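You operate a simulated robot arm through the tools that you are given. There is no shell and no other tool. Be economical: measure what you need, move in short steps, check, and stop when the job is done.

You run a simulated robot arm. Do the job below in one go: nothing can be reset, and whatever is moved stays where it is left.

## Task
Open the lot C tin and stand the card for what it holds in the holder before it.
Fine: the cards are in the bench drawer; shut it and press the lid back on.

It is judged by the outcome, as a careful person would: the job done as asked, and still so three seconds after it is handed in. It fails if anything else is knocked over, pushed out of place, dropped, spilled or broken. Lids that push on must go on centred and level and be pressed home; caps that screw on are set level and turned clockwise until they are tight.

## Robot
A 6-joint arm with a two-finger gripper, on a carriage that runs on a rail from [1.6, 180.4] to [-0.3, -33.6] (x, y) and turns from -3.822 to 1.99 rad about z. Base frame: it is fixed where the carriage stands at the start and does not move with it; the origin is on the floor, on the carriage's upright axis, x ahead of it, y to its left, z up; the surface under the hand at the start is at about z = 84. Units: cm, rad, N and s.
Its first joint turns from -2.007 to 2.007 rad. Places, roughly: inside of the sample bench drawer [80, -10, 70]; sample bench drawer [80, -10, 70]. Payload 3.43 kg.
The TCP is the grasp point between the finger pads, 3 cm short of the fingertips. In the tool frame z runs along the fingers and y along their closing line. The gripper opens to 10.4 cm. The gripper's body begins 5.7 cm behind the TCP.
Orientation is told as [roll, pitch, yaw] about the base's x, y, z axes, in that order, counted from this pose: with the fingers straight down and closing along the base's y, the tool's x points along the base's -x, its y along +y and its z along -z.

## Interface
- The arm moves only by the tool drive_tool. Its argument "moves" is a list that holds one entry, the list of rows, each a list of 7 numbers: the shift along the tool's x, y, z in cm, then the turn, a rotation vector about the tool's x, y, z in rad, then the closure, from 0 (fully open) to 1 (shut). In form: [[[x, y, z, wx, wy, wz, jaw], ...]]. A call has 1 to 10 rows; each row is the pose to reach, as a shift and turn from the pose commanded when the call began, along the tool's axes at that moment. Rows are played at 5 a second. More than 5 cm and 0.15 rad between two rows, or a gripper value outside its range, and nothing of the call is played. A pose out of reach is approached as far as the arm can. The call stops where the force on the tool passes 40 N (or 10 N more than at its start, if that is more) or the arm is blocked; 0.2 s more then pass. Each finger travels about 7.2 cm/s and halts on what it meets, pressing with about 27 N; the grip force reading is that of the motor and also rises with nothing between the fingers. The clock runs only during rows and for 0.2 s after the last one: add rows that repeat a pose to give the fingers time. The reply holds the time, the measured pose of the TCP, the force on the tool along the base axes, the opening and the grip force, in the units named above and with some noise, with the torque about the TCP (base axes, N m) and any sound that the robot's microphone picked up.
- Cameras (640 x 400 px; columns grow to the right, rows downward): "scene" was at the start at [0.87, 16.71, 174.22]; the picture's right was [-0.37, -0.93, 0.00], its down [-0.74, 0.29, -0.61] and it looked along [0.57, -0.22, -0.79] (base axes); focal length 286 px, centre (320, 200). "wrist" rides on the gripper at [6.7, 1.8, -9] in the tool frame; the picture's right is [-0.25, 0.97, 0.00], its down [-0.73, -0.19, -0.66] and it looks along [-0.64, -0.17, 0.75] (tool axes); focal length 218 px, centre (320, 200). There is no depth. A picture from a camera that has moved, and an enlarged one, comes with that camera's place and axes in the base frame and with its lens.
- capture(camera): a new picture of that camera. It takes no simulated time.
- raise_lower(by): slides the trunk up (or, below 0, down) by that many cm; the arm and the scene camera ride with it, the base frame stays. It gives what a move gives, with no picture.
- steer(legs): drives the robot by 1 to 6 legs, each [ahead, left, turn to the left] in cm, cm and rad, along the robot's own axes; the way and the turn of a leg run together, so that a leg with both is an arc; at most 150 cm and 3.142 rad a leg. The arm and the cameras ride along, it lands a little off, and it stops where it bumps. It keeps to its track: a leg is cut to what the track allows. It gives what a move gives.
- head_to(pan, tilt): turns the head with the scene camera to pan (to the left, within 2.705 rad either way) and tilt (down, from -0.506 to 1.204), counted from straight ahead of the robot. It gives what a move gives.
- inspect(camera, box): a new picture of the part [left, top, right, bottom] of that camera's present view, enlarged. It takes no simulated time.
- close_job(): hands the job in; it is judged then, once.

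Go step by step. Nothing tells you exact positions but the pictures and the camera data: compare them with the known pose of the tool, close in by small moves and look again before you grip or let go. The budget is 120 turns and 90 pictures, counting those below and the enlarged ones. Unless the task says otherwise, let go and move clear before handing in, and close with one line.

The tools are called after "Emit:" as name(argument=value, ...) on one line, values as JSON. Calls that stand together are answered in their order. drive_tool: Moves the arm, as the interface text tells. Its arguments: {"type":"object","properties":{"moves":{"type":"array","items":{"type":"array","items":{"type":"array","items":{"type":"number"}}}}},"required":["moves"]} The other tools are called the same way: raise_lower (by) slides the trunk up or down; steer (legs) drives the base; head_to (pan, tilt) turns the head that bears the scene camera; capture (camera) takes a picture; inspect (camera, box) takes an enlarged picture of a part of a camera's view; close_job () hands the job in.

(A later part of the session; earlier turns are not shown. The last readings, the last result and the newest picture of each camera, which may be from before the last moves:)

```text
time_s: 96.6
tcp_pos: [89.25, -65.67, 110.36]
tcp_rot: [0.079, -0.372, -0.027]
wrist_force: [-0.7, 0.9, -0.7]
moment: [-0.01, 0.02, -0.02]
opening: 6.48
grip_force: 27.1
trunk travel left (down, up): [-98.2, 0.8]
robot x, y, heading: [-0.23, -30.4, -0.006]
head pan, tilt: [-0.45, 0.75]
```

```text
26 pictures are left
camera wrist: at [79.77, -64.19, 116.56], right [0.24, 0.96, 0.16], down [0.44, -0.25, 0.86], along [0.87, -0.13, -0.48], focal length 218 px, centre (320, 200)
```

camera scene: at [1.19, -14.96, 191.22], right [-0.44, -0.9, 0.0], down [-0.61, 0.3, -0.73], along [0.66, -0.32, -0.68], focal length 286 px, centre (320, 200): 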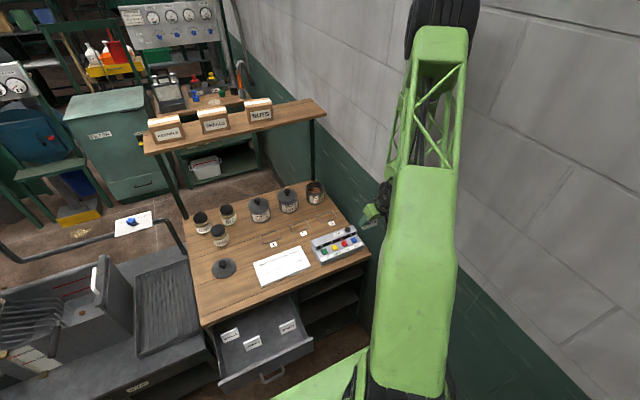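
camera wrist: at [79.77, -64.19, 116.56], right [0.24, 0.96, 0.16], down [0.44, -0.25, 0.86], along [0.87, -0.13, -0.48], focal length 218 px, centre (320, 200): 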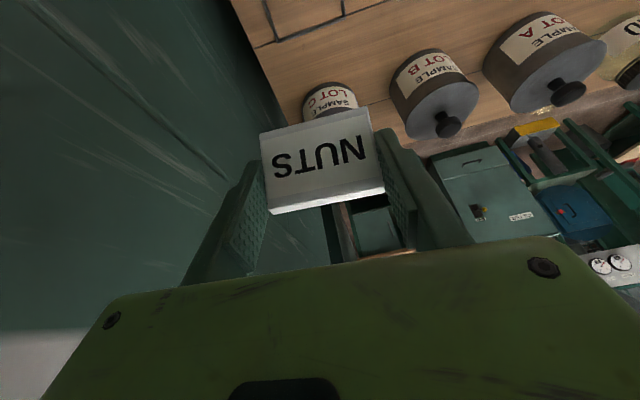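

I level the card's pose again (small roll/yaw crept in) and centre over holder 3.

Emit:
drive_tool(moves=[[[-0.6, 1.2, 0.25, 0.03, -0.014, -0.012, 0.7], [-1.26, 2.3, 0.5, 0.062, -0.028, -0.023, 0.7], [-1.26, 2.3, 0.5, 0.062, -0.028, -0.023, 0.7]]])

Emit:
raise_lower(by=-14)

Emit:
capture(camera="wrist")

Emit:
capture(camera="scene")

```text
time_s: 97.4
tcp_pos: [90.53, -63.33, 110.79]
tcp_rot: [0.012, -0.403, -0.003]
wrist_force: [0.6, 1.2, -0.5]
moment: [0.04, -0.01, 0.0]
opening: 6.46
grip_force: 27.1
trunk travel left (down, up): [-98.2, 0.8]
robot x, y, heading: [-0.23, -30.63, -0.003]
head pan, tilt: [-0.45, 0.75]
```

```text
time_s: 99.1
tcp_pos: [90.5, -63.21, 96.84]
tcp_rot: [0.009, -0.401, -0.006]
wrist_force: [-0.5, 0.5, 0.7]
moment: [0.01, 0.04, -0.04]
opening: 6.45
grip_force: 27.5
trunk travel left (down, up): [-84.2, 14.8]
robot x, y, heading: [-0.11, -30.64, -0.007]
head pan, tilt: [-0.45, 0.75]
```

```text
25 pictures are left
camera wrist: at [80.89, -61.52, 102.55], right [0.23, 0.97, 0.11], down [0.41, -0.2, 0.89], along [0.88, -0.16, -0.45], focal length 218 px, centre (320, 200)
```

wrist: 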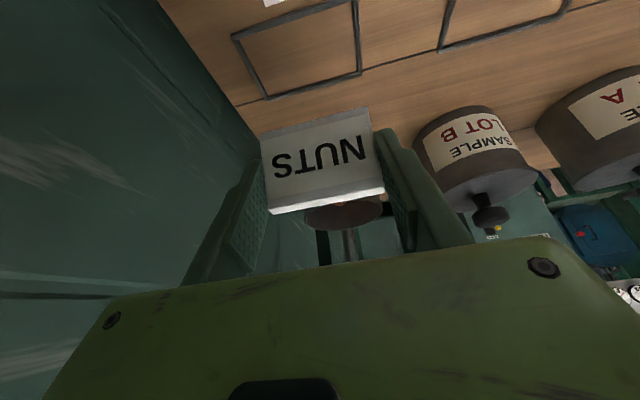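

```text
24 pictures are left
camera scene: at [1.17, -14.95, 177.21], right [-0.44, -0.9, 0.0], down [-0.61, 0.3, -0.73], along [0.66, -0.32, -0.68], focal length 286 px, centre (320, 200)
```

scene: 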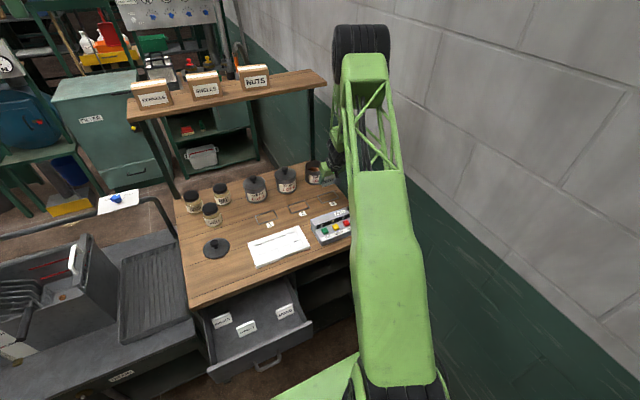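

Frame centre (91.3, -63.3); the card's centre should land there with TCP x≈90.1. I lower until the card touches.

Emit:
drive_tool(moves=[[[1.5, 0, 2.6, 0, 0, 0, 0.7], [2.7, 0, 5.3, 0, 0, 0, 0.7], [3.2, 0, 6.5, 0, 0, 0, 0.7], [3.5, 0, 7.2, 0, 0, 0, 0.7], [3.5, 0, 7.2, 0, 0, 0, 0.7]]])

Emit:
capture(camera="wrist")

```text
time_s: 100.3
tcp_pos: [90.09, -63.29, 88.77]
tcp_rot: [0.008, -0.4, -0.003]
wrist_force: [-0.7, 0.4, -0.9]
moment: [0.01, 0.0, 0.02]
opening: 6.44
grip_force: 27.2
trunk travel left (down, up): [-84.2, 14.8]
robot x, y, heading: [-0.29, -30.92, -0.006]
head pan, tilt: [-0.45, 0.75]
```

```text
23 pictures are left
camera wrist: at [80.49, -61.59, 94.45], right [0.23, 0.97, 0.11], down [0.42, -0.2, 0.89], along [0.88, -0.16, -0.45], focal length 218 px, centre (320, 200)
```

wrist: 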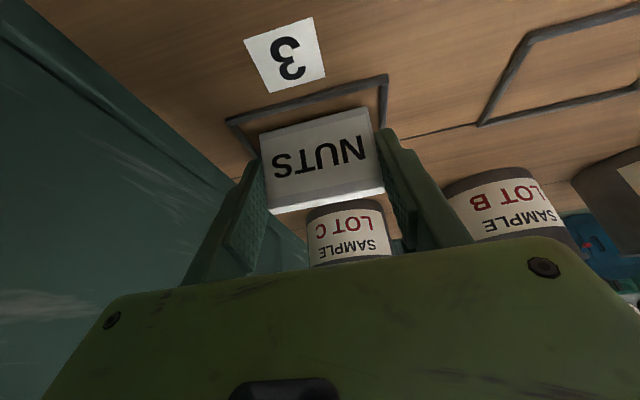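

Card is over the frame, well centred. I lower in small steps to contact.

Emit:
drive_tool(moves=[[[0.1, 0, 0.28, 0, 0, 0, 0.7], [0.2, 0, 0.5, 0, 0, 0, 0.7], [0.3, 0, 0.74, 0, 0, 0, 0.7], [0.4, 0, 0.95, 0, 0, 0, 0.7]]])

```text
time_s: 101.3
tcp_pos: [90.06, -63.23, 88.12]
tcp_rot: [0.007, -0.405, -0.003]
wrist_force: [0.8, -2.0, 31.1]
moment: [-0.1, -0.3, 0.01]
opening: 6.47
grip_force: 26.8
trunk travel left (down, up): [-84.2, 14.8]
robot x, y, heading: [-0.27, -30.49, -0.01]
head pan, tilt: [-0.45, 0.75]
```

Contact felt (31 N). I ease off, open, and check before rising.

Emit:
drive_tool(moves=[[[-0.1, 0, -0.25, 0, 0, 0, 0.7], [-0.1, 0, -0.25, 0, 0, 0, 0.3], [-0.1, 0, -0.25, 0, 0, 0, 0.2], [-0.1, 0, -0.25, 0, 0, 0, 0.2]]])

Emit:
capture(camera="wrist")

```text
time_s: 102.3
tcp_pos: [90.11, -63.13, 88.0]
tcp_rot: [0.01, -0.399, -0.004]
wrist_force: [-0.9, 0.2, -0.2]
moment: [0.0, 0.03, 0.01]
opening: 8.31
grip_force: 0.0
trunk travel left (down, up): [-84.2, 14.8]
robot x, y, heading: [-0.39, -30.85, -0.007]
head pan, tilt: [-0.45, 0.75]
```

```text
22 pictures are left
camera wrist: at [80.47, -61.46, 93.74], right [0.23, 0.97, 0.11], down [0.42, -0.2, 0.89], along [0.88, -0.16, -0.45], focal length 218 px, centre (320, 200)
```

wrist: 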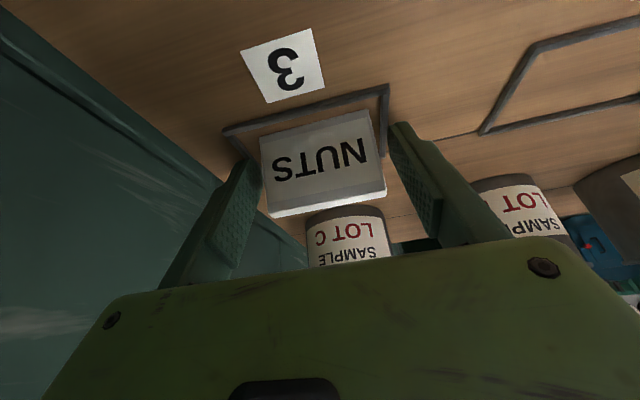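

The card stands within frame 3, facing front. I rise straight up and check.

Emit:
drive_tool(moves=[[[-0.8, 0, -1.85, 0, 0, 0, 0.2], [-1.6, 0, -3.7, 0, 0, 0, 0.2], [-3.1, 0, -7.4, 0, 0, 0, 0.2], [-3.1, 0, -7.4, 0, 0, 0, 0.2]]])

Emit:
raise_lower(by=13)

Emit:
capture(camera="wrist")

```text
time_s: 103.3
tcp_pos: [89.9, -63.4, 96.06]
tcp_rot: [0.01, -0.4, -0.006]
wrist_force: [0.0, 0.0, -0.5]
moment: [-0.07, 0.01, 0.01]
opening: 8.31
grip_force: 0.0
trunk travel left (down, up): [-84.2, 14.8]
robot x, y, heading: [-0.19, -30.66, -0.011]
head pan, tilt: [-0.45, 0.75]
```

```text
time_s: 104.9
tcp_pos: [89.94, -63.41, 109.03]
tcp_rot: [0.01, -0.401, -0.006]
wrist_force: [0.9, 0.2, -0.9]
moment: [-0.01, 0.02, -0.03]
opening: 8.35
grip_force: 0.0
trunk travel left (down, up): [-97.2, 1.8]
robot x, y, heading: [0.06, -30.66, -0.007]
head pan, tilt: [-0.45, 0.75]
```

```text
21 pictures are left
camera wrist: at [80.33, -61.6, 114.79], right [0.23, 0.97, 0.11], down [0.42, -0.2, 0.89], along [0.88, -0.16, -0.45], focal length 218 px, centre (320, 200)
```

wrist: 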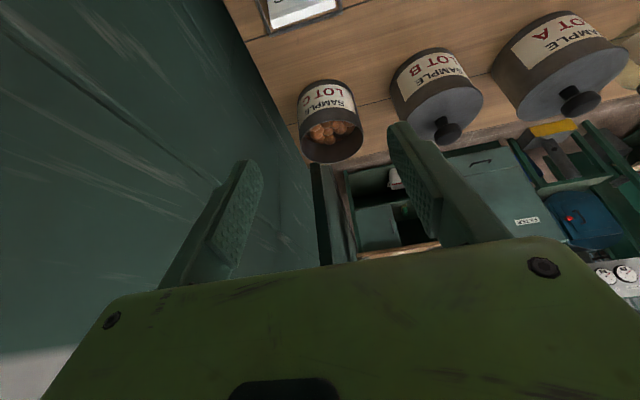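

Card placed. I take one more close look at the contents to be sure they are all nuts.

Emit:
inspect(camera="wrist", box=[290, 100, 370, 165])

Emit:
inspect(camera="scene", box=[180, 155, 300, 235])

```text
6.15 times, centred on (330, 132) of wrist
camera zoom: at [80.33, -61.6, 114.79], right [0.23, 0.97, 0.11], down [0.42, -0.2, 0.89], along [0.88, -0.16, -0.45], focal length 1343 px, centre (258, 615)
```

zoom: 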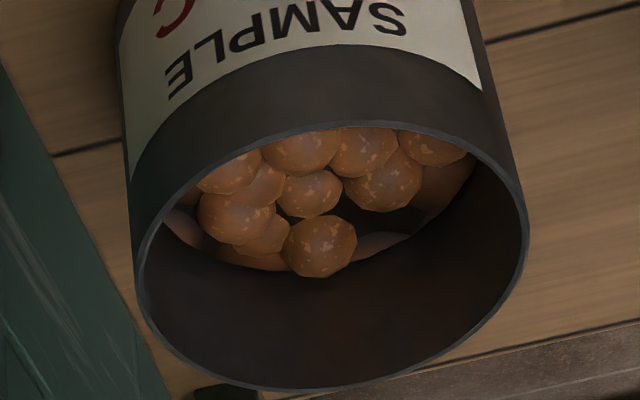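

```text
5.00 times, centred on (240, 195) of scene
camera zoom: at [1.21, -14.96, 190.19], right [-0.44, -0.9, 0.0], down [-0.61, 0.3, -0.73], along [0.66, -0.32, -0.68], focal length 1428 px, centre (720, 225)
```

zoom: 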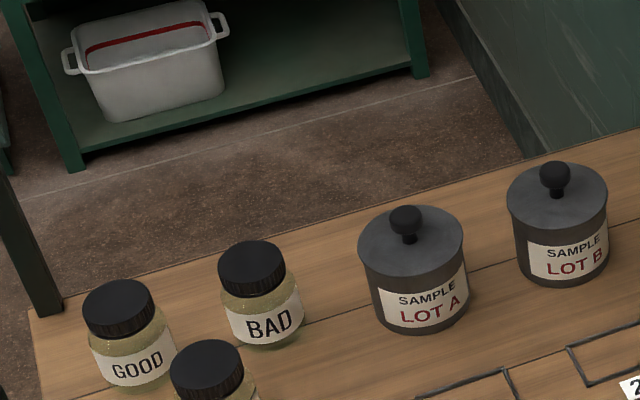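

Some paler shapes lie beneath the nuts, so I want a steeper look to rule out a mix. I move the camera closer above the tin.

Emit:
drive_tool(moves=[[[-2.5, 0, -0.2, 0, 0.07, 0, 0.2], [-5, 0, -0.5, 0, 0.14, 0, 0.2], [-7.5, 0.2, -0.7, 0, 0.21, 0, 0.2], [-10, 0.4, -0.9, 0, 0.28, 0, 0.2], [-12.5, 0.6, -1.2, 0, 0.35, 0, 0.2], [-14.2, 0.8, -1.4, 0, 0.4, 0, 0.2], [-14.2, 0.8, -1.4, 0, 0.4, 0, 0.2]]])

Emit:
inspect(camera="wrist", box=[280, 40, 400, 140])

```text
time_s: 106.5
tcp_pos: [102.39, -62.82, 115.86]
tcp_rot: [0.009, -0.001, -0.001]
wrist_force: [0.0, -0.5, 0.4]
moment: [0.0, 0.02, -0.01]
opening: 8.3
grip_force: 0.0
out of reach, approached as far as the arm can: row 1
trunk travel left (down, up): [-97.2, 1.8]
robot x, y, heading: [-0.47, -30.67, -0.004]
head pan, tilt: [-0.45, 0.75]
```

```text
4.00 times, centred on (340, 90) of wrist
camera zoom: at [95.69, -61.03, 125.05], right [0.25, 0.97, 0.01], down [0.73, -0.2, 0.66], along [0.64, -0.16, -0.76], focal length 873 px, centre (240, 640)
```

zoom: 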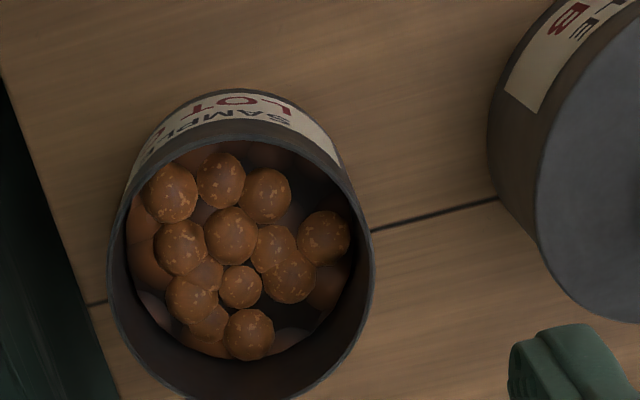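

Emit:
inspect(camera="wrist", box=[306, 80, 374, 132])

```text
7.69 times, centred on (340, 106) of wrist
camera zoom: at [95.69, -61.03, 125.05], right [0.25, 0.97, 0.01], down [0.73, -0.2, 0.66], along [0.64, -0.16, -0.76], focal length 1679 px, centre (166, 923)
```

zoom: 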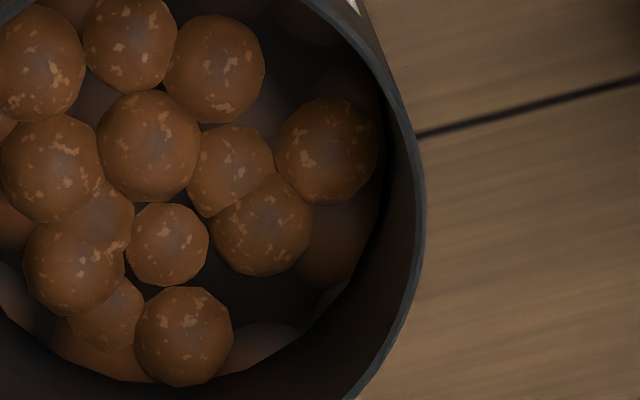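

Pale shapes under the brown nuts are still unclear; I lower the camera for a closer look.

Emit:
raise_lower(by=-12)

Emit:
inspect(camera="wrist", box=[260, 30, 400, 150])

```text
time_s: 108.0
tcp_pos: [102.49, -62.67, 104.03]
tcp_rot: [0.008, -0.002, -0.002]
wrist_force: [0.6, 0.3, 0.2]
moment: [-0.04, -0.01, 0.03]
opening: 8.35
grip_force: 0.0
trunk travel left (down, up): [-85.2, 13.8]
robot x, y, heading: [-0.38, -30.79, -0.009]
head pan, tilt: [-0.45, 0.75]
```

```text
3.33 times, centred on (330, 90) of wrist
camera zoom: at [95.67, -61.01, 113.07], right [0.25, 0.97, 0.01], down [0.73, -0.2, 0.66], along [0.64, -0.16, -0.75], focal length 728 px, centre (287, 567)
```

zoom: 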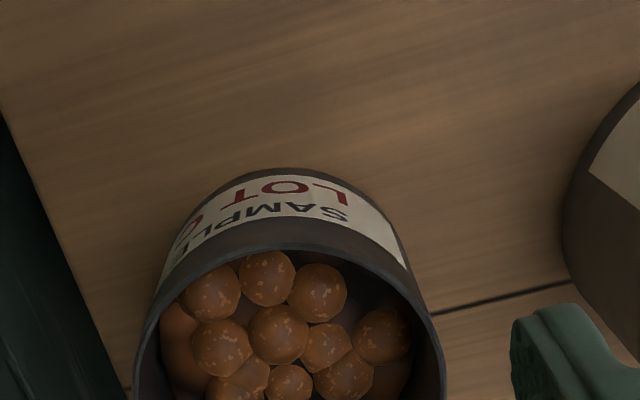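

Emit:
drive_tool(moves=[[[-2, 0, 0, 0, 0, 0, 0.2], [-3.8, 0, 0, 0, 0, 0, 0.2], [-3.8, 0, 0, 0, 0, 0, 0.2]]])

Emit:
inspect(camera="wrist", box=[265, 40, 385, 155])

```text
time_s: 108.8
tcp_pos: [106.13, -62.63, 103.95]
tcp_rot: [0.007, -0.003, -0.001]
wrist_force: [-0.3, 0.0, 0.6]
moment: [-0.02, 0.05, 0.01]
opening: 8.33
grip_force: 0.1
trunk travel left (down, up): [-85.2, 13.8]
robot x, y, heading: [-0.21, -30.71, -0.004]
head pan, tilt: [-0.45, 0.75]
```

```text
3.48 times, centred on (325, 98) of wrist
camera zoom: at [99.47, -60.95, 113.04], right [0.25, 0.97, 0.01], down [0.73, -0.2, 0.66], along [0.64, -0.16, -0.75], focal length 759 px, centre (303, 556)
```

zoom: 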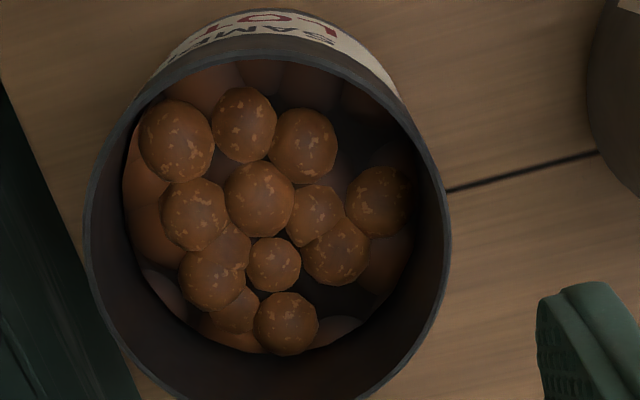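

Emit:
inspect(camera="wrist", box=[305, 78, 349, 112])

Emit:
inspect(camera="wrist", box=[284, 104, 340, 146])

```text
11.76 times, centred on (327, 95) of wrist
camera zoom: at [99.47, -60.95, 113.04], right [0.25, 0.97, 0.01], down [0.73, -0.2, 0.66], along [0.64, -0.16, -0.75], focal length 2568 px, centre (238, 1435)
```

zoom: 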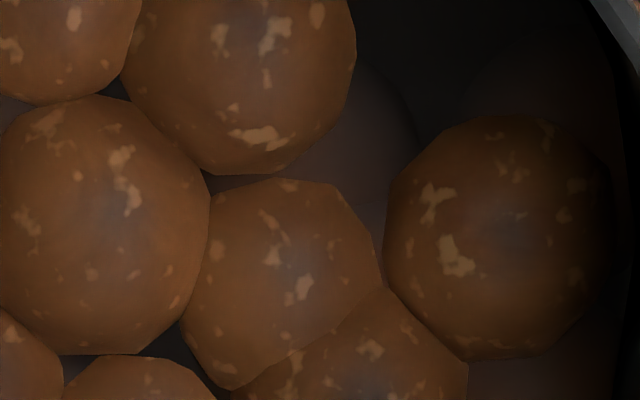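

```text
9.52 times, centred on (312, 125) of wrist
camera zoom: at [99.47, -60.95, 113.04], right [0.25, 0.97, 0.01], down [0.73, -0.2, 0.66], along [0.64, -0.16, -0.75], focal length 2079 px, centre (396, 914)
```

zoom: 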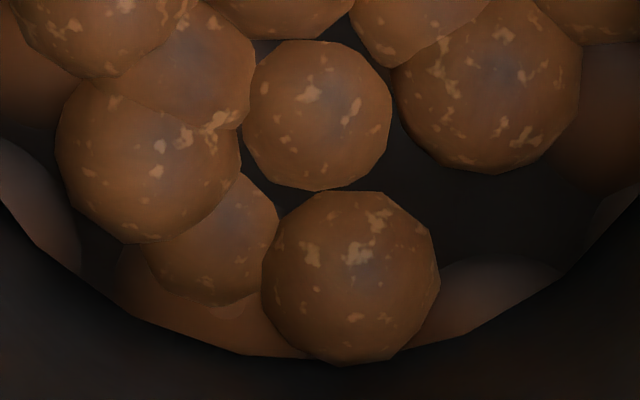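

Those pale shapes are just reflections in the shiny tin; it holds nuts only, so NUTS is right. Next I fetch the lid at (83.4, -8.7), tilted as before.

Emit:
drive_tool(moves=[[[4.5, 0, 0, 0, 0, 0, 0.3], [9, 0, 0, 0, 0, 0, 0.3], [13.5, 0, 0, 0, -0.05, 0, 0.3], [18, 0, 0, 0, -0.1, 0, 0.3], [22.7, 1, 0, 0, -0.15, 0, 0.3], [22.7, 6, 0, 0, -0.2, 0, 0.3], [22.7, 11, 0, 0, -0.25, 0, 0.3], [22.7, 16, 0, 0, -0.303, 0, 0.3], [22.7, 21, 0, 0, -0.303, 0, 0.3], [22.7, 26, 0, 0, -0.303, 0, 0.3]]])

Emit:
drive_tool(moves=[[[0, 4.8, 0, 0, 0, 0, 0.3], [0, 9.6, 0, 0, 0, 0, 0.3], [0, 14.4, 0, 0, 0, 0, 0.3], [0, 19.2, 0, 0, 0, 0, 0.3], [0, 24, 0, 0, 0, 0, 0.3], [0, 27.9, 0, 0, 0, 0, 0.3], [0, 27.9, 0, 0, 0, 0, 0.3]]])

Emit:
capture(camera="wrist")

```text
time_s: 111.0
tcp_pos: [83.47, -36.48, 104.08]
tcp_rot: [0.004, -0.3, 0.008]
wrist_force: [0.4, 0.0, 0.1]
moment: [-0.01, -0.01, -0.02]
opening: 7.28
grip_force: 0.0
trunk travel left (down, up): [-85.2, 13.8]
robot x, y, heading: [-0.4, -30.89, -0.006]
head pan, tilt: [-0.45, 0.75]
```

```text
time_s: 112.6
tcp_pos: [83.64, -8.83, 104.42]
tcp_rot: [0.009, -0.303, -0.004]
wrist_force: [-0.8, 0.0, 0.1]
moment: [0.03, -0.01, -0.03]
opening: 7.27
grip_force: 0.2
out of reach, approached as far as the arm can: row 3
trunk travel left (down, up): [-85.2, 13.8]
robot x, y, heading: [-0.03, -30.7, -0.004]
head pan, tilt: [-0.45, 0.75]
```

```text
12 pictures are left
camera wrist: at [74.49, -7.1, 111.01], right [0.24, 0.97, 0.08], down [0.5, -0.2, 0.84], along [0.83, -0.16, -0.53], focal length 218 px, centre (320, 200)
```

wrist: 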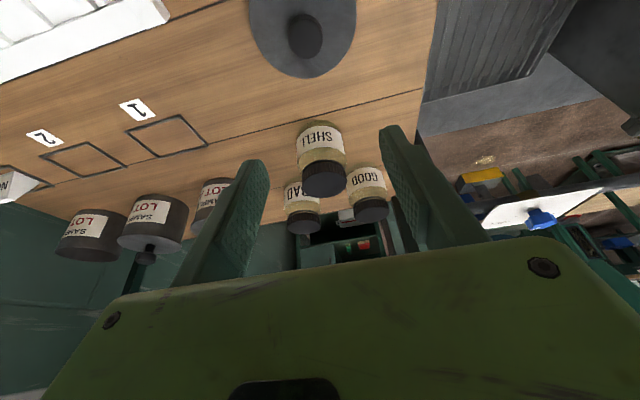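

Knob is right below. I lower and grip the knob at the same pose as when I released it.

Emit:
raise_lower(by=-10)

Emit:
drive_tool(moves=[[[0.7, 0.1, 1.8, 0.008, 0, 0.01, 0.3], [1.37, 0.1, 3.5, 0.008, 0, 0.01, 0.3], [1.37, 0.1, 3.5, 0.008, 0, 0.01, 0.5], [1.37, 0.1, 3.5, 0.008, 0, 0.01, 0.8], [1.37, 0.1, 3.5, 0.008, 0, 0.01, 1], [1.37, 0.1, 3.5, 0.008, 0, 0.01, 1], [1.37, 0.1, 3.5, 0.008, 0, 0.01, 1]]])

Emit:
capture(camera="wrist")

```text
time_s: 113.9
tcp_pos: [83.5, -8.89, 94.37]
tcp_rot: [0.009, -0.304, -0.003]
wrist_force: [0.5, 0.5, -0.4]
moment: [0.03, 0.03, 0.02]
opening: 7.27
grip_force: 0.0
trunk travel left (down, up): [-75.2, 23.8]
robot x, y, heading: [-0.33, -30.95, -0.006]
head pan, tilt: [-0.45, 0.75]
```

```text
time_s: 115.5
tcp_pos: [83.38, -8.63, 90.58]
tcp_rot: [0.005, -0.303, -0.014]
wrist_force: [0.5, 0.8, -0.2]
moment: [0.02, -0.02, -0.02]
opening: 3.02
grip_force: 26.8
trunk travel left (down, up): [-75.2, 23.8]
robot x, y, heading: [-0.22, -30.77, -0.005]
head pan, tilt: [-0.45, 0.75]
```

```text
11 pictures are left
camera wrist: at [74.29, -6.81, 97.23], right [0.25, 0.96, 0.08], down [0.5, -0.2, 0.84], along [0.83, -0.18, -0.53], focal length 218 px, centre (320, 200)
```

wrist: 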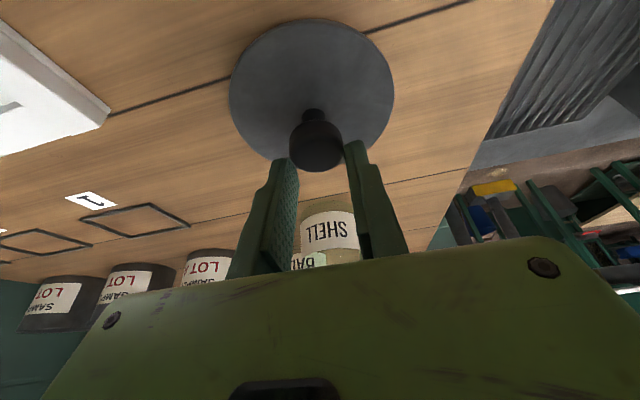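

Lid gripped as before. I raise it and carry it back toward tin C.

Emit:
raise_lower(by=14)

Emit:
drive_tool(moves=[[[0, -4.8, 0, 0, 0, 0, 1], [0, -9.6, 0, 0, 0, 0, 1], [0, -14.4, 0, 0, 0, 0, 1], [0, -19.2, 0, 0, 0, 0, 1], [0, -24, 0, 0, 0, 0, 1], [0, -28.8, 0, 0, 0, 0, 1], [0, -33.6, 0, 0, 0, 0, 1], [0, -38.4, 0, 0, 0, 0, 1], [0, -43.2, 0, 0, 0, 0, 1], [0, -48, 0, 0, 0, 0, 1]]])

Emit:
drive_tool(moves=[[[0, -4, 0, 0, 0, 0, 1], [0, -6.5, 0, 0, 0, 0, 1], [-3.8, -6.5, 1.2, 0, 0, 0, 1], [-7.6, -6.5, 2.4, 0, 0, 0, 1], [-11.4, -6.5, 3.6, 0, 0, 0, 1], [-11.4, -6.5, 3.6, 0, 0, 0, 1]]])

```text
time_s: 117.2
tcp_pos: [83.27, -8.71, 104.62]
tcp_rot: [0.003, -0.303, -0.013]
wrist_force: [0.4, 0.6, 0.1]
moment: [0.01, -0.01, -0.03]
opening: 3.05
grip_force: 26.7
trunk travel left (down, up): [-89.2, 9.8]
robot x, y, heading: [-0.31, -30.79, -0.006]
head pan, tilt: [-0.45, 0.75]
```

```text
time_s: 119.4
tcp_pos: [82.64, -56.84, 104.54]
tcp_rot: [0.006, -0.305, -0.019]
wrist_force: [-0.3, -0.6, -1.0]
moment: [0.04, -0.05, -0.01]
opening: 3.05
grip_force: 27.4
trunk travel left (down, up): [-89.2, 9.8]
robot x, y, heading: [-0.35, -30.63, -0.005]
head pan, tilt: [-0.45, 0.75]
```

```text
time_s: 120.8
tcp_pos: [94.66, -63.39, 104.32]
tcp_rot: [0.005, -0.305, -0.013]
wrist_force: [-0.3, -0.3, -0.2]
moment: [-0.01, -0.01, 0.02]
opening: 3.03
grip_force: 27.5
trunk travel left (down, up): [-89.2, 9.8]
robot x, y, heading: [-0.25, -31.24, -0.008]
head pan, tilt: [-0.45, 0.75]
```

Emit:
drive_tool(moves=[[[-3.8, 0, 1.2, 0, 0, 0, 1], [-7.6, -0.1, 2.4, 0, 0, 0, 1], [-11.35, -0.1, 3.57, 0, 0, 0, 1], [-11.35, -0.1, 3.57, 0, 0, 0, 1]]])

Emit:
drive_tool(moves=[[[0.6, 0, 1.9, 0, 0, 0, 1], [1.2, 0, 3.8, 0, 0, 0, 1], [1.35, 0, 4.3, 0, 0, 0, 1], [1.35, 0, 4.3, 0, 0, 0, 1]]])

Emit:
capture(camera="wrist")

```text
time_s: 121.8
tcp_pos: [105.79, -63.4, 104.01]
tcp_rot: [0.029, -0.322, -0.016]
wrist_force: [0.3, 0.1, -0.4]
moment: [0.01, -0.03, 0.01]
opening: 3.06
grip_force: 26.8
out of reach, approached as far as the arm can: row 2, 3, 4
trunk travel left (down, up): [-89.2, 9.8]
robot x, y, heading: [-0.18, -30.9, -0.009]
head pan, tilt: [-0.45, 0.75]
```

```text
time_s: 122.8
tcp_pos: [105.06, -63.62, 99.42]
tcp_rot: [0.018, -0.315, -0.014]
wrist_force: [0.2, -0.5, -0.2]
moment: [-0.03, 0.0, -0.01]
opening: 3.02
grip_force: 26.7
out of reach, approached as far as the arm can: row 1, 2, 3, 4
trunk travel left (down, up): [-89.2, 9.8]
robot x, y, heading: [-0.35, -31.08, -0.006]
head pan, tilt: [-0.45, 0.75]
```

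```text
10 pictures are left
camera wrist: at [96.0, -61.84, 105.91], right [0.25, 0.96, 0.09], down [0.49, -0.21, 0.85], along [0.84, -0.16, -0.52], focal length 218 px, centre (320, 200)
```

wrist: 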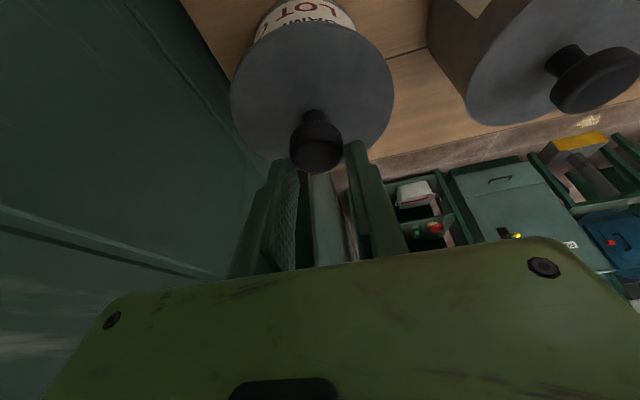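

The trunk is too high for this reach. I back off, and exchange trunk height for arm height before approaching again.

Emit:
drive_tool(moves=[[[2.5, 0, -2.5, 0, 0, 0, 1], [6, 0, -4.0, 0, 0, 0, 1], [10.4, 0, -4.9, 0.012, 0.012, 0, 1], [9.2, 0, -8.5, 0.012, 0.012, 0, 1], [8, 0, -12.2, 0.012, 0.012, 0, 1], [6.8, 0, -15.8, 0.012, 0.012, 0, 1], [6.8, 0, -15.8, 0.012, 0.012, 0, 1]]])

Emit:
raise_lower(by=-12)

Emit:
drive_tool(moves=[[[-1.2, 0, -3.8, 0, 0, 0, 1], [-2.5, 0, -7.6, 0, 0, 0, 1], [-3.7, 0, -11.4, 0, 0, 0, 1], [-4.5, 0, -14, 0, 0, 0, 1], [-4.5, 0, -14, 0, 0, 0, 1]]])

Emit:
raise_lower(by=-14)

```text
time_s: 124.4
tcp_pos: [93.73, -63.53, 112.49]
tcp_rot: [-0.004, -0.297, -0.015]
wrist_force: [0.1, -0.2, -0.3]
moment: [0.01, 0.02, 0.05]
opening: 3.06
grip_force: 27.3
trunk travel left (down, up): [-89.2, 9.8]
robot x, y, heading: [-0.15, -30.48, -0.006]
head pan, tilt: [-0.45, 0.75]
```

```text
time_s: 125.9
tcp_pos: [93.8, -63.5, 100.53]
tcp_rot: [-0.003, -0.298, -0.013]
wrist_force: [-0.1, 0.8, -0.1]
moment: [-0.02, -0.02, 0.0]
opening: 3.05
grip_force: 27.0
trunk travel left (down, up): [-77.2, 21.8]
robot x, y, heading: [-0.15, -30.73, -0.009]
head pan, tilt: [-0.45, 0.75]
```

```text
time_s: 127.1
tcp_pos: [92.96, -63.63, 114.58]
tcp_rot: [0.028, -0.324, -0.015]
wrist_force: [0.0, -0.2, -0.8]
moment: [0.03, -0.01, 0.02]
opening: 3.05
grip_force: 27.0
out of reach, approached as far as the arm can: row 2, 3, 4, 5
trunk travel left (down, up): [-77.2, 21.8]
robot x, y, heading: [-0.75, -30.76, -0.011]
head pan, tilt: [-0.45, 0.75]
```

```text
time_s: 128.8
tcp_pos: [92.87, -63.54, 100.52]
tcp_rot: [0.027, -0.323, -0.014]
wrist_force: [0.3, -0.6, -0.4]
moment: [0.05, 0.01, 0.01]
opening: 3.06
grip_force: 27.1
trunk travel left (down, up): [-63.2, 35.8]
robot x, y, heading: [-0.76, -30.85, -0.007]
head pan, tilt: [-0.45, 0.75]
```

Emit:
drive_tool(moves=[[[-0.3, 0.8, -0.9, 0.014, 0.01, 0, 1], [-0.6, 1.6, -1.8, 0.028, 0.02, 0, 1], [-0.6, 1.6, -1.8, 0.028, 0.02, 0, 1]]])

Emit:
steer(legs=[[0, -1.6, 0]])

Emit:
drive_tool(moves=[[[-3.8, 0, 1.2, 0, 0, 0, 1], [-7.6, 0, 2.4, 0, 0, 0, 1], [-11.4, 0, 3.6, 0, 0, 0, 1], [-11.4, 0, 3.6, 0, 0, 0, 1]]])

```text
time_s: 129.6
tcp_pos: [92.27, -62.2, 101.91]
tcp_rot: [0.029, -0.326, -0.012]
wrist_force: [-0.4, 0.6, 0.4]
moment: [0.02, -0.02, 0.03]
opening: 3.03
grip_force: 27.1
out of reach, approached as far as the arm can: row 1, 2, 3
trunk travel left (down, up): [-63.2, 35.8]
robot x, y, heading: [-0.37, -30.94, -0.008]
head pan, tilt: [-0.45, 0.75]
```

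```text
time_s: 130.3
tcp_pos: [92.22, -63.78, 101.67]
tcp_rot: [0.03, -0.325, -0.015]
wrist_force: [-0.7, -1.1, 0.0]
moment: [-0.03, -0.01, 0.01]
opening: 3.04
grip_force: 27.3
trunk travel left (down, up): [-63.2, 35.8]
robot x, y, heading: [-0.19, -32.43, -0.008]
head pan, tilt: [-0.45, 0.75]
```

```text
time_s: 131.3
tcp_pos: [103.36, -64.13, 101.24]
tcp_rot: [0.065, -0.35, -0.016]
wrist_force: [0.6, 0.4, -1.1]
moment: [-0.01, 0.01, -0.03]
opening: 3.02
grip_force: 26.8
out of reach, approached as far as the arm can: row 1, 2, 3, 4
trunk travel left (down, up): [-63.2, 35.8]
robot x, y, heading: [-0.6, -32.16, -0.01]
head pan, tilt: [-0.45, 0.75]
```

The arm refuses the tilt here though it reached this before, so its joint configuration likely differs. I look at the arm.

Emit:
capture(camera="scene")

```text
9 pictures are left
camera scene: at [1.24, -16.55, 156.2], right [-0.44, -0.9, 0.0], down [-0.61, 0.3, -0.73], along [0.66, -0.32, -0.68], focal length 286 px, centre (320, 200)
```

scene: 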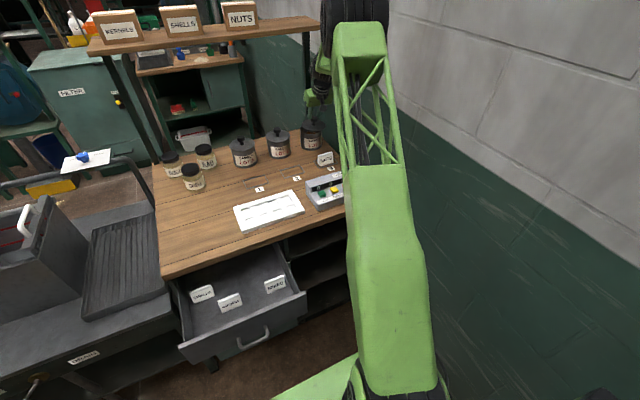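

The arm shape is the same, but this branch seems limited when the hand is high relative to the trunk. I back off, raise the trunk 15 and lower the hand by the arm, restoring the tilt.

Emit:
drive_tool(moves=[[[3.3, 0, -1.2, 0, 0, 0, 1], [6.6, 0, -2.4, 0, 0, 0, 1], [9.9, 0, -3.6, 0, 0, 0, 1], [9.9, 0, -3.6, 0, 0, 0, 1]]])

Emit:
raise_lower(by=15)

Emit:
drive_tool(moves=[[[1.3, 0, 3.6, 0, 0, 0, 1], [2.6, 0, 7.2, 0, 0, 0, 1], [3.9, 0, 10.8, 0.03, 0.02, 0, 1], [4.6, 0, 13, 0.06, 0.045, 0, 1], [4.6, 0, 13, 0.06, 0.045, 0, 1]]])

```text
time_s: 132.3
tcp_pos: [92.76, -64.08, 101.75]
tcp_rot: [0.031, -0.327, -0.014]
wrist_force: [0.7, -0.2, -0.2]
moment: [-0.01, 0.0, 0.0]
opening: 3.03
grip_force: 27.1
out of reach, approached as far as the arm can: row 1, 2
trunk travel left (down, up): [-63.2, 35.8]
robot x, y, heading: [-0.18, -32.42, -0.005]
head pan, tilt: [-0.45, 0.75]
```

```text
time_s: 134.1
tcp_pos: [92.83, -64.08, 116.57]
tcp_rot: [0.032, -0.328, -0.014]
wrist_force: [0.7, -0.8, 0.1]
moment: [0.01, -0.02, 0.0]
opening: 3.05
grip_force: 27.0
trunk travel left (down, up): [-78.2, 20.8]
robot x, y, heading: [-0.27, -32.01, -0.011]
head pan, tilt: [-0.45, 0.75]
```

```text
time_s: 135.3
tcp_pos: [92.22, -63.79, 102.39]
tcp_rot: [-0.01, -0.298, -0.015]
wrist_force: [0.5, 0.2, -0.2]
moment: [-0.02, 0.02, -0.02]
opening: 3.01
grip_force: 27.2
out of reach, approached as far as the arm can: row 4, 5
trunk travel left (down, up): [-78.2, 20.8]
robot x, y, heading: [-0.57, -32.65, -0.007]
head pan, tilt: [-0.45, 0.75]
```

Orientation is back near target. I go forward again in steps.

Emit:
drive_tool(moves=[[[-3.5, 0.1, 1.08, -0.006, -0.003, 0, 1], [-7, 0.2, 2.15, -0.012, -0.005, 0, 1], [-10.5, 0.25, 3.2, -0.012, -0.005, 0, 1], [-13.6, 0.25, 4.17, -0.012, -0.005, 0, 1], [-13.6, 0.25, 4.17, -0.012, -0.005, 0, 1]]])

```text
time_s: 136.5
tcp_pos: [104.75, -63.97, 101.29]
tcp_rot: [0.04, -0.328, -0.014]
wrist_force: [-0.2, -0.7, -0.7]
moment: [0.01, 0.0, -0.02]
opening: 3.04
grip_force: 27.3
out of reach, approached as far as the arm can: row 1, 2, 3, 4, 5
trunk travel left (down, up): [-78.2, 20.8]
robot x, y, heading: [-0.37, -32.38, -0.011]
head pan, tilt: [-0.45, 0.75]
```

The limit depends on the direction of the tilt. The lid is round, so I turn the tool 0.3 rad about the vertical, which should suit the wrist, and re-level.

Emit:
drive_tool(moves=[[[0, 0, 0, -0.02, 0.008, -0.095, 1], [0, 0, 0, -0.04, 0.016, -0.19, 1], [0, 0, 0, -0.059, 0.025, -0.284, 1], [0, 0, 0, -0.059, 0.025, -0.284, 1]]])

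```text
time_s: 137.5
tcp_pos: [104.66, -63.89, 101.42]
tcp_rot: [0.005, -0.31, 0.286]
wrist_force: [-0.3, 0.1, 0.1]
moment: [0.01, 0.02, 0.01]
opening: 3.03
grip_force: 26.7
trunk travel left (down, up): [-78.2, 20.8]
robot x, y, heading: [-0.36, -32.6, -0.006]
head pan, tilt: [-0.45, 0.75]
```

It now reaches. I move over the tin axis (106.55, -63.58).

Emit:
drive_tool(moves=[[[-0.9, -0.12, 0.29, 0, 0.003, 0, 1], [-1.81, -0.236, 0.58, 0, 0.006, 0, 1], [-1.81, -0.236, 0.58, 0, 0.006, 0, 1]]])

Emit:
inspect(camera="wrist", box=[190, 0, 430, 200])

```text
time_s: 138.3
tcp_pos: [106.6, -63.72, 101.34]
tcp_rot: [0.005, -0.305, 0.283]
wrist_force: [0.2, 0.2, 0.1]
moment: [0.03, -0.01, -0.01]
opening: 3.03
grip_force: 26.7
trunk travel left (down, up): [-78.2, 20.8]
robot x, y, heading: [-0.19, -32.23, -0.004]
head pan, tilt: [-0.45, 0.75]
```

```text
2.00 times, centred on (310, 100) of wrist
camera zoom: at [97.3, -64.51, 107.94], right [-0.04, 1.0, 0.08], down [0.53, -0.05, 0.84], along [0.84, 0.08, -0.53], focal length 436 px, centre (340, 400)
```

zoom: 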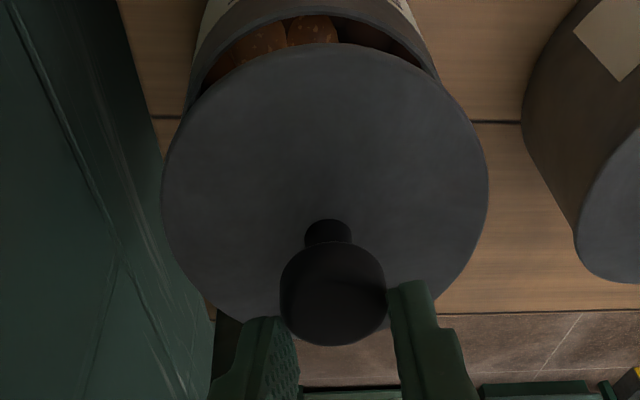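

Lid and tin are aligned. I lower onto the rim and press.

Emit:
drive_tool(moves=[[[0.55, 0, 1.7, 0, 0, 0, 1], [1.0, 0, 3.15, 0, 0, 0, 1], [1.2, 0, 3.7, 0, 0, 0, 1], [1.31, 0, 4.1, 0, 0, 0, 1], [1.43, 0, 4.5, 0, 0, 0, 1], [1.52, 0, 4.75, 0, 0, 0, 1], [1.62, 0, 5.05, 0, 0, 0, 1]]])

Emit:
capture(camera="wrist")

```text
time_s: 139.1
tcp_pos: [106.48, -63.64, 98.4]
tcp_rot: [0.0, -0.314, 0.288]
wrist_force: [-6.7, 1.8, 20.3]
moment: [0.06, 0.1, -0.01]
opening: 3.03
grip_force: 27.0
trunk travel left (down, up): [-78.2, 20.8]
robot x, y, heading: [-0.18, -32.44, -0.007]
head pan, tilt: [-0.45, 0.75]
heard: snap
stopped in row 4: the force on the tool passed its limit at 44 N (the readings are from after the stop); the commanded pose is now the measured one
```

```text
7 pictures are left
camera wrist: at [97.26, -64.6, 104.93], right [-0.04, 1.0, 0.08], down [0.53, -0.04, 0.85], along [0.85, 0.08, -0.52], focal length 218 px, centre (320, 200)
```

wrist: 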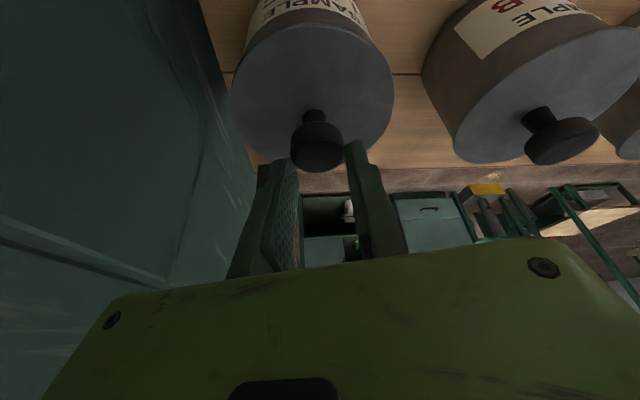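

A snap was heard, but the hand is still ~2 cm above the height where the lid sat before. I press on straight down.

Emit:
drive_tool(moves=[[[0.1, 0, 0.3, 0, 0, 0, 1], [0.2, 0, 0.6, 0, 0, 0, 1], [0.3, 0, 0.9, 0, 0, 0, 1], [0.4, 0, 1.2, 0, 0, 0, 1], [0.5, 0, 1.5, 0, 0, 0, 1]]])

Emit:
inspect(camera="wrist", box=[200, 0, 440, 200])

```text
time_s: 139.6
tcp_pos: [106.67, -63.8, 98.28]
tcp_rot: [-0.004, -0.318, 0.289]
wrist_force: [-5.4, 2.6, 19.7]
moment: [0.21, 0.25, 0.03]
opening: 3.01
grip_force: 27.7
trunk travel left (down, up): [-78.2, 20.8]
robot x, y, heading: [-0.53, -32.46, -0.014]
head pan, tilt: [-0.45, 0.75]
stopped in row 2: the force on the tool passed its limit at 43 N (the readings are from after the stop); the commanded pose is now the measured one
```

```text
2.00 times, centred on (320, 100) of wrist
camera zoom: at [97.37, -64.63, 104.88], right [-0.04, 1.0, 0.08], down [0.52, -0.04, 0.85], along [0.85, 0.08, -0.52], focal length 436 px, centre (320, 400)
```

zoom: 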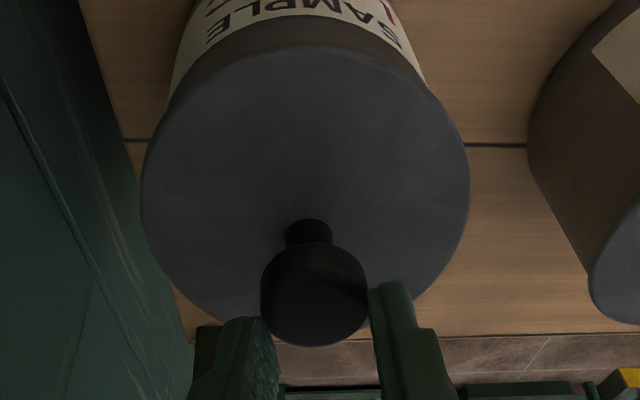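

Comparing images: during removal the fingers had slipped ~2 cm up the knob, so the lid top is now at its original height (z≈93), the snap was heard and 43 N gave no further motion — it is home. I release, rise and look.

Emit:
drive_tool(moves=[[[0, 0, 0, 0, 0, 0, 0.8], [0, 0, 0, 0, 0, 0, 0.5], [0, 0, 0, 0, 0, 0, 0.3], [0, 0, 0, 0, 0, 0, 0.3], [-0.6, 0, -1.9, 0, 0, 0, 0.3], [-1.2, 0, -3.8, 0, 0, 0, 0.3], [1.8, 1.1, -4.8, 0, 0, 0, 0.3], [5, 2, -5.8, 0, 0, 0, 0.3], [9, 3, -7, 0, 0, 0, 0.3], [12, 4, -8, 0, 0, 0, 0.3]]])

Emit:
capture(camera="wrist")

```text
time_s: 141.8
tcp_pos: [92.41, -63.78, 101.92]
tcp_rot: [-0.003, -0.313, 0.285]
wrist_force: [-0.5, 0.0, 0.4]
moment: [-0.02, -0.01, 0.04]
opening: 7.29
grip_force: 0.1
trunk travel left (down, up): [-78.2, 20.8]
robot x, y, heading: [0.15, -32.19, -0.008]
head pan, tilt: [-0.45, 0.75]
```

```text
5 pictures are left
camera wrist: at [83.1, -64.67, 108.49], right [-0.04, 1.0, 0.08], down [0.52, -0.04, 0.85], along [0.85, 0.08, -0.52], focal length 218 px, centre (320, 200)
```

wrist: 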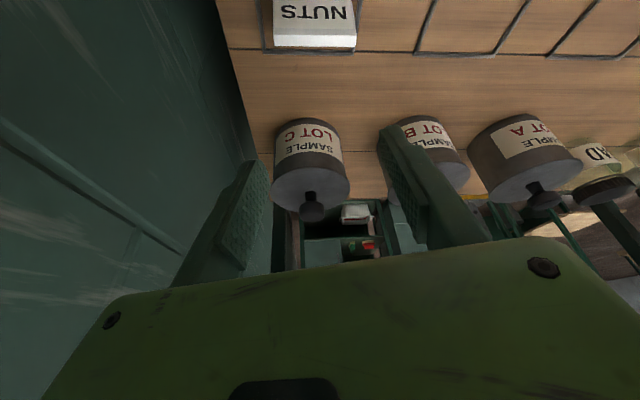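

Lid C sits level like the others and the card stands in frame 3. Now to shut the drawer: I retract the hand, straighten it and drive left again.

Emit:
drive_tool(moves=[[[4, 1.24, -1.3, 0, 0.06, 0, 0.6], [8, 2.5, -2.6, 0, 0.12, 0, 0.8], [12, 3.7, -3.8, 0, 0.18, 0, 1], [16, 5, -5.1, 0, 0.24, 0, 1], [20.1, 6.2, -6.4, 0, 0.31, 0, 1], [20.1, 6.2, -6.4, 0, 0.31, 0, 1]]])

Emit:
raise_lower(by=14)

Emit:
drive_tool(moves=[[[0, 0, 0, 0, 0, 0.14, 1], [0, 0, 0, 0, 0, 0.285, 1], [0, 0, 0, 0, 0, 0.285, 1]]])

Emit:
steer(legs=[[0, 30, 0]])

```text
time_s: 143.2
tcp_pos: [68.61, -62.95, 100.21]
tcp_rot: [0.036, -0.08, 0.285]
wrist_force: [0.0, 0.5, 0.2]
moment: [-0.01, -0.03, -0.01]
opening: 0.0
grip_force: 27.0
out of reach, approached as far as the arm can: row 3, 4, 5, 6
trunk travel left (down, up): [-78.2, 20.8]
robot x, y, heading: [-0.46, -32.18, -0.009]
head pan, tilt: [-0.45, 0.75]
```

```text
time_s: 144.9
tcp_pos: [68.79, -63.11, 114.23]
tcp_rot: [0.036, -0.081, 0.285]
wrist_force: [0.1, 0.1, 0.5]
moment: [-0.01, 0.01, -0.01]
opening: 0.0
grip_force: 26.6
trunk travel left (down, up): [-92.2, 6.8]
robot x, y, heading: [-0.3, -32.13, -0.005]
head pan, tilt: [-0.45, 0.75]
```

```text
time_s: 145.7
tcp_pos: [68.76, -63.12, 114.13]
tcp_rot: [0.056, -0.066, 0.0]
wrist_force: [0.6, -0.6, -0.4]
moment: [-0.02, 0.04, 0.02]
opening: 0.02
grip_force: 27.2
trunk travel left (down, up): [-92.2, 6.8]
robot x, y, heading: [-0.61, -32.52, -0.003]
head pan, tilt: [-0.45, 0.75]
```

```text
time_s: 147.8
tcp_pos: [69.07, -32.57, 114.16]
tcp_rot: [0.057, -0.067, 0.003]
wrist_force: [-0.3, -0.1, -0.8]
moment: [0.0, 0.01, 0.01]
opening: 0.01
grip_force: 27.5
trunk travel left (down, up): [-92.2, 6.8]
robot x, y, heading: [0.22, -1.85, 0.001]
head pan, tilt: [-0.45, 0.75]
```

Emit:
drive_tool(moves=[[[0, -4.5, 0, 0, 0, 0, 1], [0, -9, 0, 0, 0, 0, 1], [0, -13.5, 0, 0, 0, 0, 1], [0, -18, 0, 0, 0, 0, 1], [0, -22, 0, 0, 0, 0, 1], [0, -26, 0, 0, 0, 0, 1]]])

Emit:
steer(legs=[[0, 46, 0]])

Emit:
drive_tool(moves=[[[4.5, 0, 0, 0, 0, 0, 1], [9, 0, 0, 0, 0, 0, 1], [13.5, 0, 0, 0, 0, 0, 1], [18, 0, 0, 0, 0, 0, 1], [22.5, 0, 0, 0, 0, 0, 1], [27, 0, 0, 0, 0, 0, 1], [31.5, 0, 0, 0, 0, 0, 1], [36, 0, 0, 0, 0, 0, 1]]])

```text
time_s: 149.2
tcp_pos: [68.89, -57.67, 111.73]
tcp_rot: [0.08, -0.114, 0.004]
wrist_force: [0.2, -0.4, -0.7]
moment: [0.03, 0.03, -0.01]
opening: 0.0
grip_force: 26.6
out of reach, approached as far as the arm can: row 2, 3, 4, 5, 6
trunk travel left (down, up): [-92.2, 6.8]
robot x, y, heading: [0.12, -2.15, -0.001]
head pan, tilt: [-0.45, 0.75]
```

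```text
time_s: 152.1
tcp_pos: [68.91, -12.29, 111.98]
tcp_rot: [0.079, -0.115, -0.003]
wrist_force: [-0.4, -0.1, 0.3]
moment: [-0.03, 0.05, 0.02]
opening: 0.02
grip_force: 27.1
trunk travel left (down, up): [-92.2, 6.8]
robot x, y, heading: [0.44, 43.44, -0.01]
head pan, tilt: [-0.45, 0.75]
```

```text
time_s: 153.9
tcp_pos: [33.19, -12.26, 107.92]
tcp_rot: [0.08, -0.113, -0.004]
wrist_force: [0.4, -1.1, 0.1]
moment: [-0.01, -0.02, -0.01]
opening: 0.03
grip_force: 27.4
trunk travel left (down, up): [-92.2, 6.8]
robot x, y, heading: [0.22, 43.29, -0.008]
head pan, tilt: [-0.45, 0.75]
```

Emit:
drive_tool(moves=[[[0, 0, 0, 0, -0.14, 0, 1], [0, 0, 0, 0, -0.28, 0, 1], [0, 0, 0, 0, -0.42, 0, 1], [0, 0, 0, 0, -0.56, 0, 1], [0, 0, 0, 0, -0.7, 0, 1], [0, 0, 0, 0, -0.84, 0, 1], [0, 0, 0, 0, -0.98, 0, 1], [0, 0, 0, 0, -1.1, 0, 1], [0, 0, 0, 0, -1.1, 0, 1]]])

Emit:
raise_lower(by=-25)

Emit:
head_to(pan=-0.55, tilt=0.9)

Emit:
capture(camera="scene")

```text
time_s: 155.9
tcp_pos: [33.14, -12.06, 107.85]
tcp_rot: [0.224, -1.205, -0.205]
wrist_force: [0.0, 0.4, -0.6]
moment: [-0.06, -0.03, 0.02]
opening: 0.0
grip_force: 27.5
trunk travel left (down, up): [-92.2, 6.8]
robot x, y, heading: [0.71, 43.19, -0.007]
head pan, tilt: [-0.45, 0.75]
```

```text
time_s: 158.4
tcp_pos: [33.09, -12.25, 82.89]
tcp_rot: [0.226, -1.204, -0.203]
wrist_force: [0.4, -0.2, 0.1]
moment: [0.01, 0.02, 0.02]
opening: 0.0
grip_force: 26.7
trunk travel left (down, up): [-67.2, 31.8]
robot x, y, heading: [0.03, 43.32, -0.003]
head pan, tilt: [-0.45, 0.75]
```

```text
time_s: 159.1
tcp_pos: [33.13, -12.16, 82.96]
tcp_rot: [0.224, -1.204, -0.202]
wrist_force: [-0.1, 0.5, 0.0]
moment: [0.01, -0.01, 0.01]
opening: 0.02
grip_force: 26.4
trunk travel left (down, up): [-67.2, 31.8]
robot x, y, heading: [0.09, 43.35, -0.007]
head pan, tilt: [-0.55, 0.901]
```

```text
4 pictures are left
camera scene: at [0.82, 58.99, 159.01], right [-0.53, -0.85, 0.0], down [-0.67, 0.41, -0.62], along [0.53, -0.33, -0.78], focal length 286 px, centre (320, 200)
```

scene: 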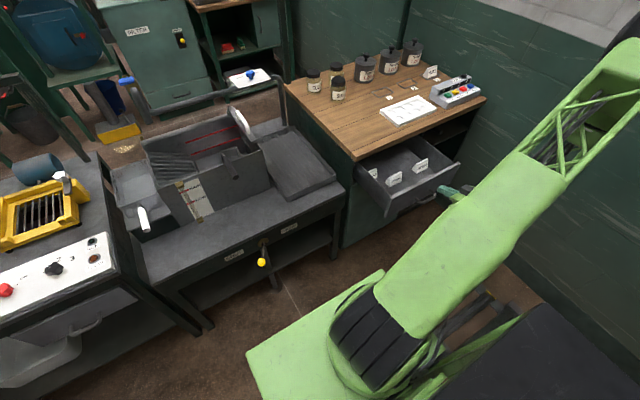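

Drawer open, cards inside upright, bench in order. I lower to the drawer front's upper half and push it shut with closed fingertips.

Emit:
raise_lower(by=-6.5)

Emit:
drive_tool(moves=[[[-0.7, -1, 1.9, 0, 0, 0, 1], [-1.4, -1, 3.7, 0, 0, 0, 1], [-2.1, -1, 5.6, 0, 0, 0, 1], [-2.8, -1, 7.5, 0, 0, 0, 1]]])

Emit:
drive_tool(moves=[[[-1, 0, 2.8, 0, 0, 0, 1], [-2, 0, 5.5, 0, 0, 0, 1]]])

Emit:
drive_tool(moves=[[[-1, 0, 2.8, 0, 0, 0, 1], [-2, 0, 5.5, 0, 0, 0, 1]]])

Emit:
drive_tool(moves=[[[-1, 0, 2.8, 0, 0, 0, 1], [-2, 0, 5.5, 0, 0, 0, 1]]])

```text
time_s: 160.2
tcp_pos: [33.26, -12.18, 76.36]
tcp_rot: [0.224, -1.205, -0.205]
wrist_force: [0.2, 0.4, 0.2]
moment: [-0.01, -0.01, 0.01]
opening: 0.0
grip_force: 27.3
trunk travel left (down, up): [-60.7, 38.3]
robot x, y, heading: [0.66, 43.47, -0.007]
head pan, tilt: [-0.55, 0.901]
```

```text
time_s: 161.2
tcp_pos: [41.12, -12.93, 76.23]
tcp_rot: [0.225, -1.206, -0.207]
wrist_force: [-0.8, 0.3, 0.8]
moment: [0.03, 0.0, -0.01]
opening: 0.01
grip_force: 34.8
trunk travel left (down, up): [-60.7, 38.3]
robot x, y, heading: [0.31, 43.68, -0.007]
head pan, tilt: [-0.55, 0.901]
```

```text
time_s: 161.8
tcp_pos: [47.1, -12.98, 76.03]
tcp_rot: [0.225, -1.206, -0.206]
wrist_force: [-0.5, 0.4, -0.2]
moment: [-0.03, -0.02, -0.01]
opening: 0.0
grip_force: 34.8
trunk travel left (down, up): [-60.7, 38.3]
robot x, y, heading: [0.13, 43.41, -0.005]
head pan, tilt: [-0.55, 0.901]
```

```text
time_s: 162.4
tcp_pos: [52.95, -12.95, 76.2]
tcp_rot: [0.227, -1.204, -0.205]
wrist_force: [-0.4, -0.9, 0.3]
moment: [0.02, -0.01, 0.0]
opening: 0.0
grip_force: 34.8
trunk travel left (down, up): [-60.7, 38.3]
robot x, y, heading: [0.61, 43.36, -0.004]
head pan, tilt: [-0.55, 0.901]
```

```text
time_s: 163.0
tcp_pos: [58.64, -12.98, 76.12]
tcp_rot: [0.226, -1.206, -0.207]
wrist_force: [0.2, 0.3, 1.1]
moment: [0.01, -0.01, 0.0]
opening: 0.01
grip_force: 34.8
trunk travel left (down, up): [-60.7, 38.3]
robot x, y, heading: [0.46, 43.18, -0.002]
head pan, tilt: [-0.55, 0.901]
```

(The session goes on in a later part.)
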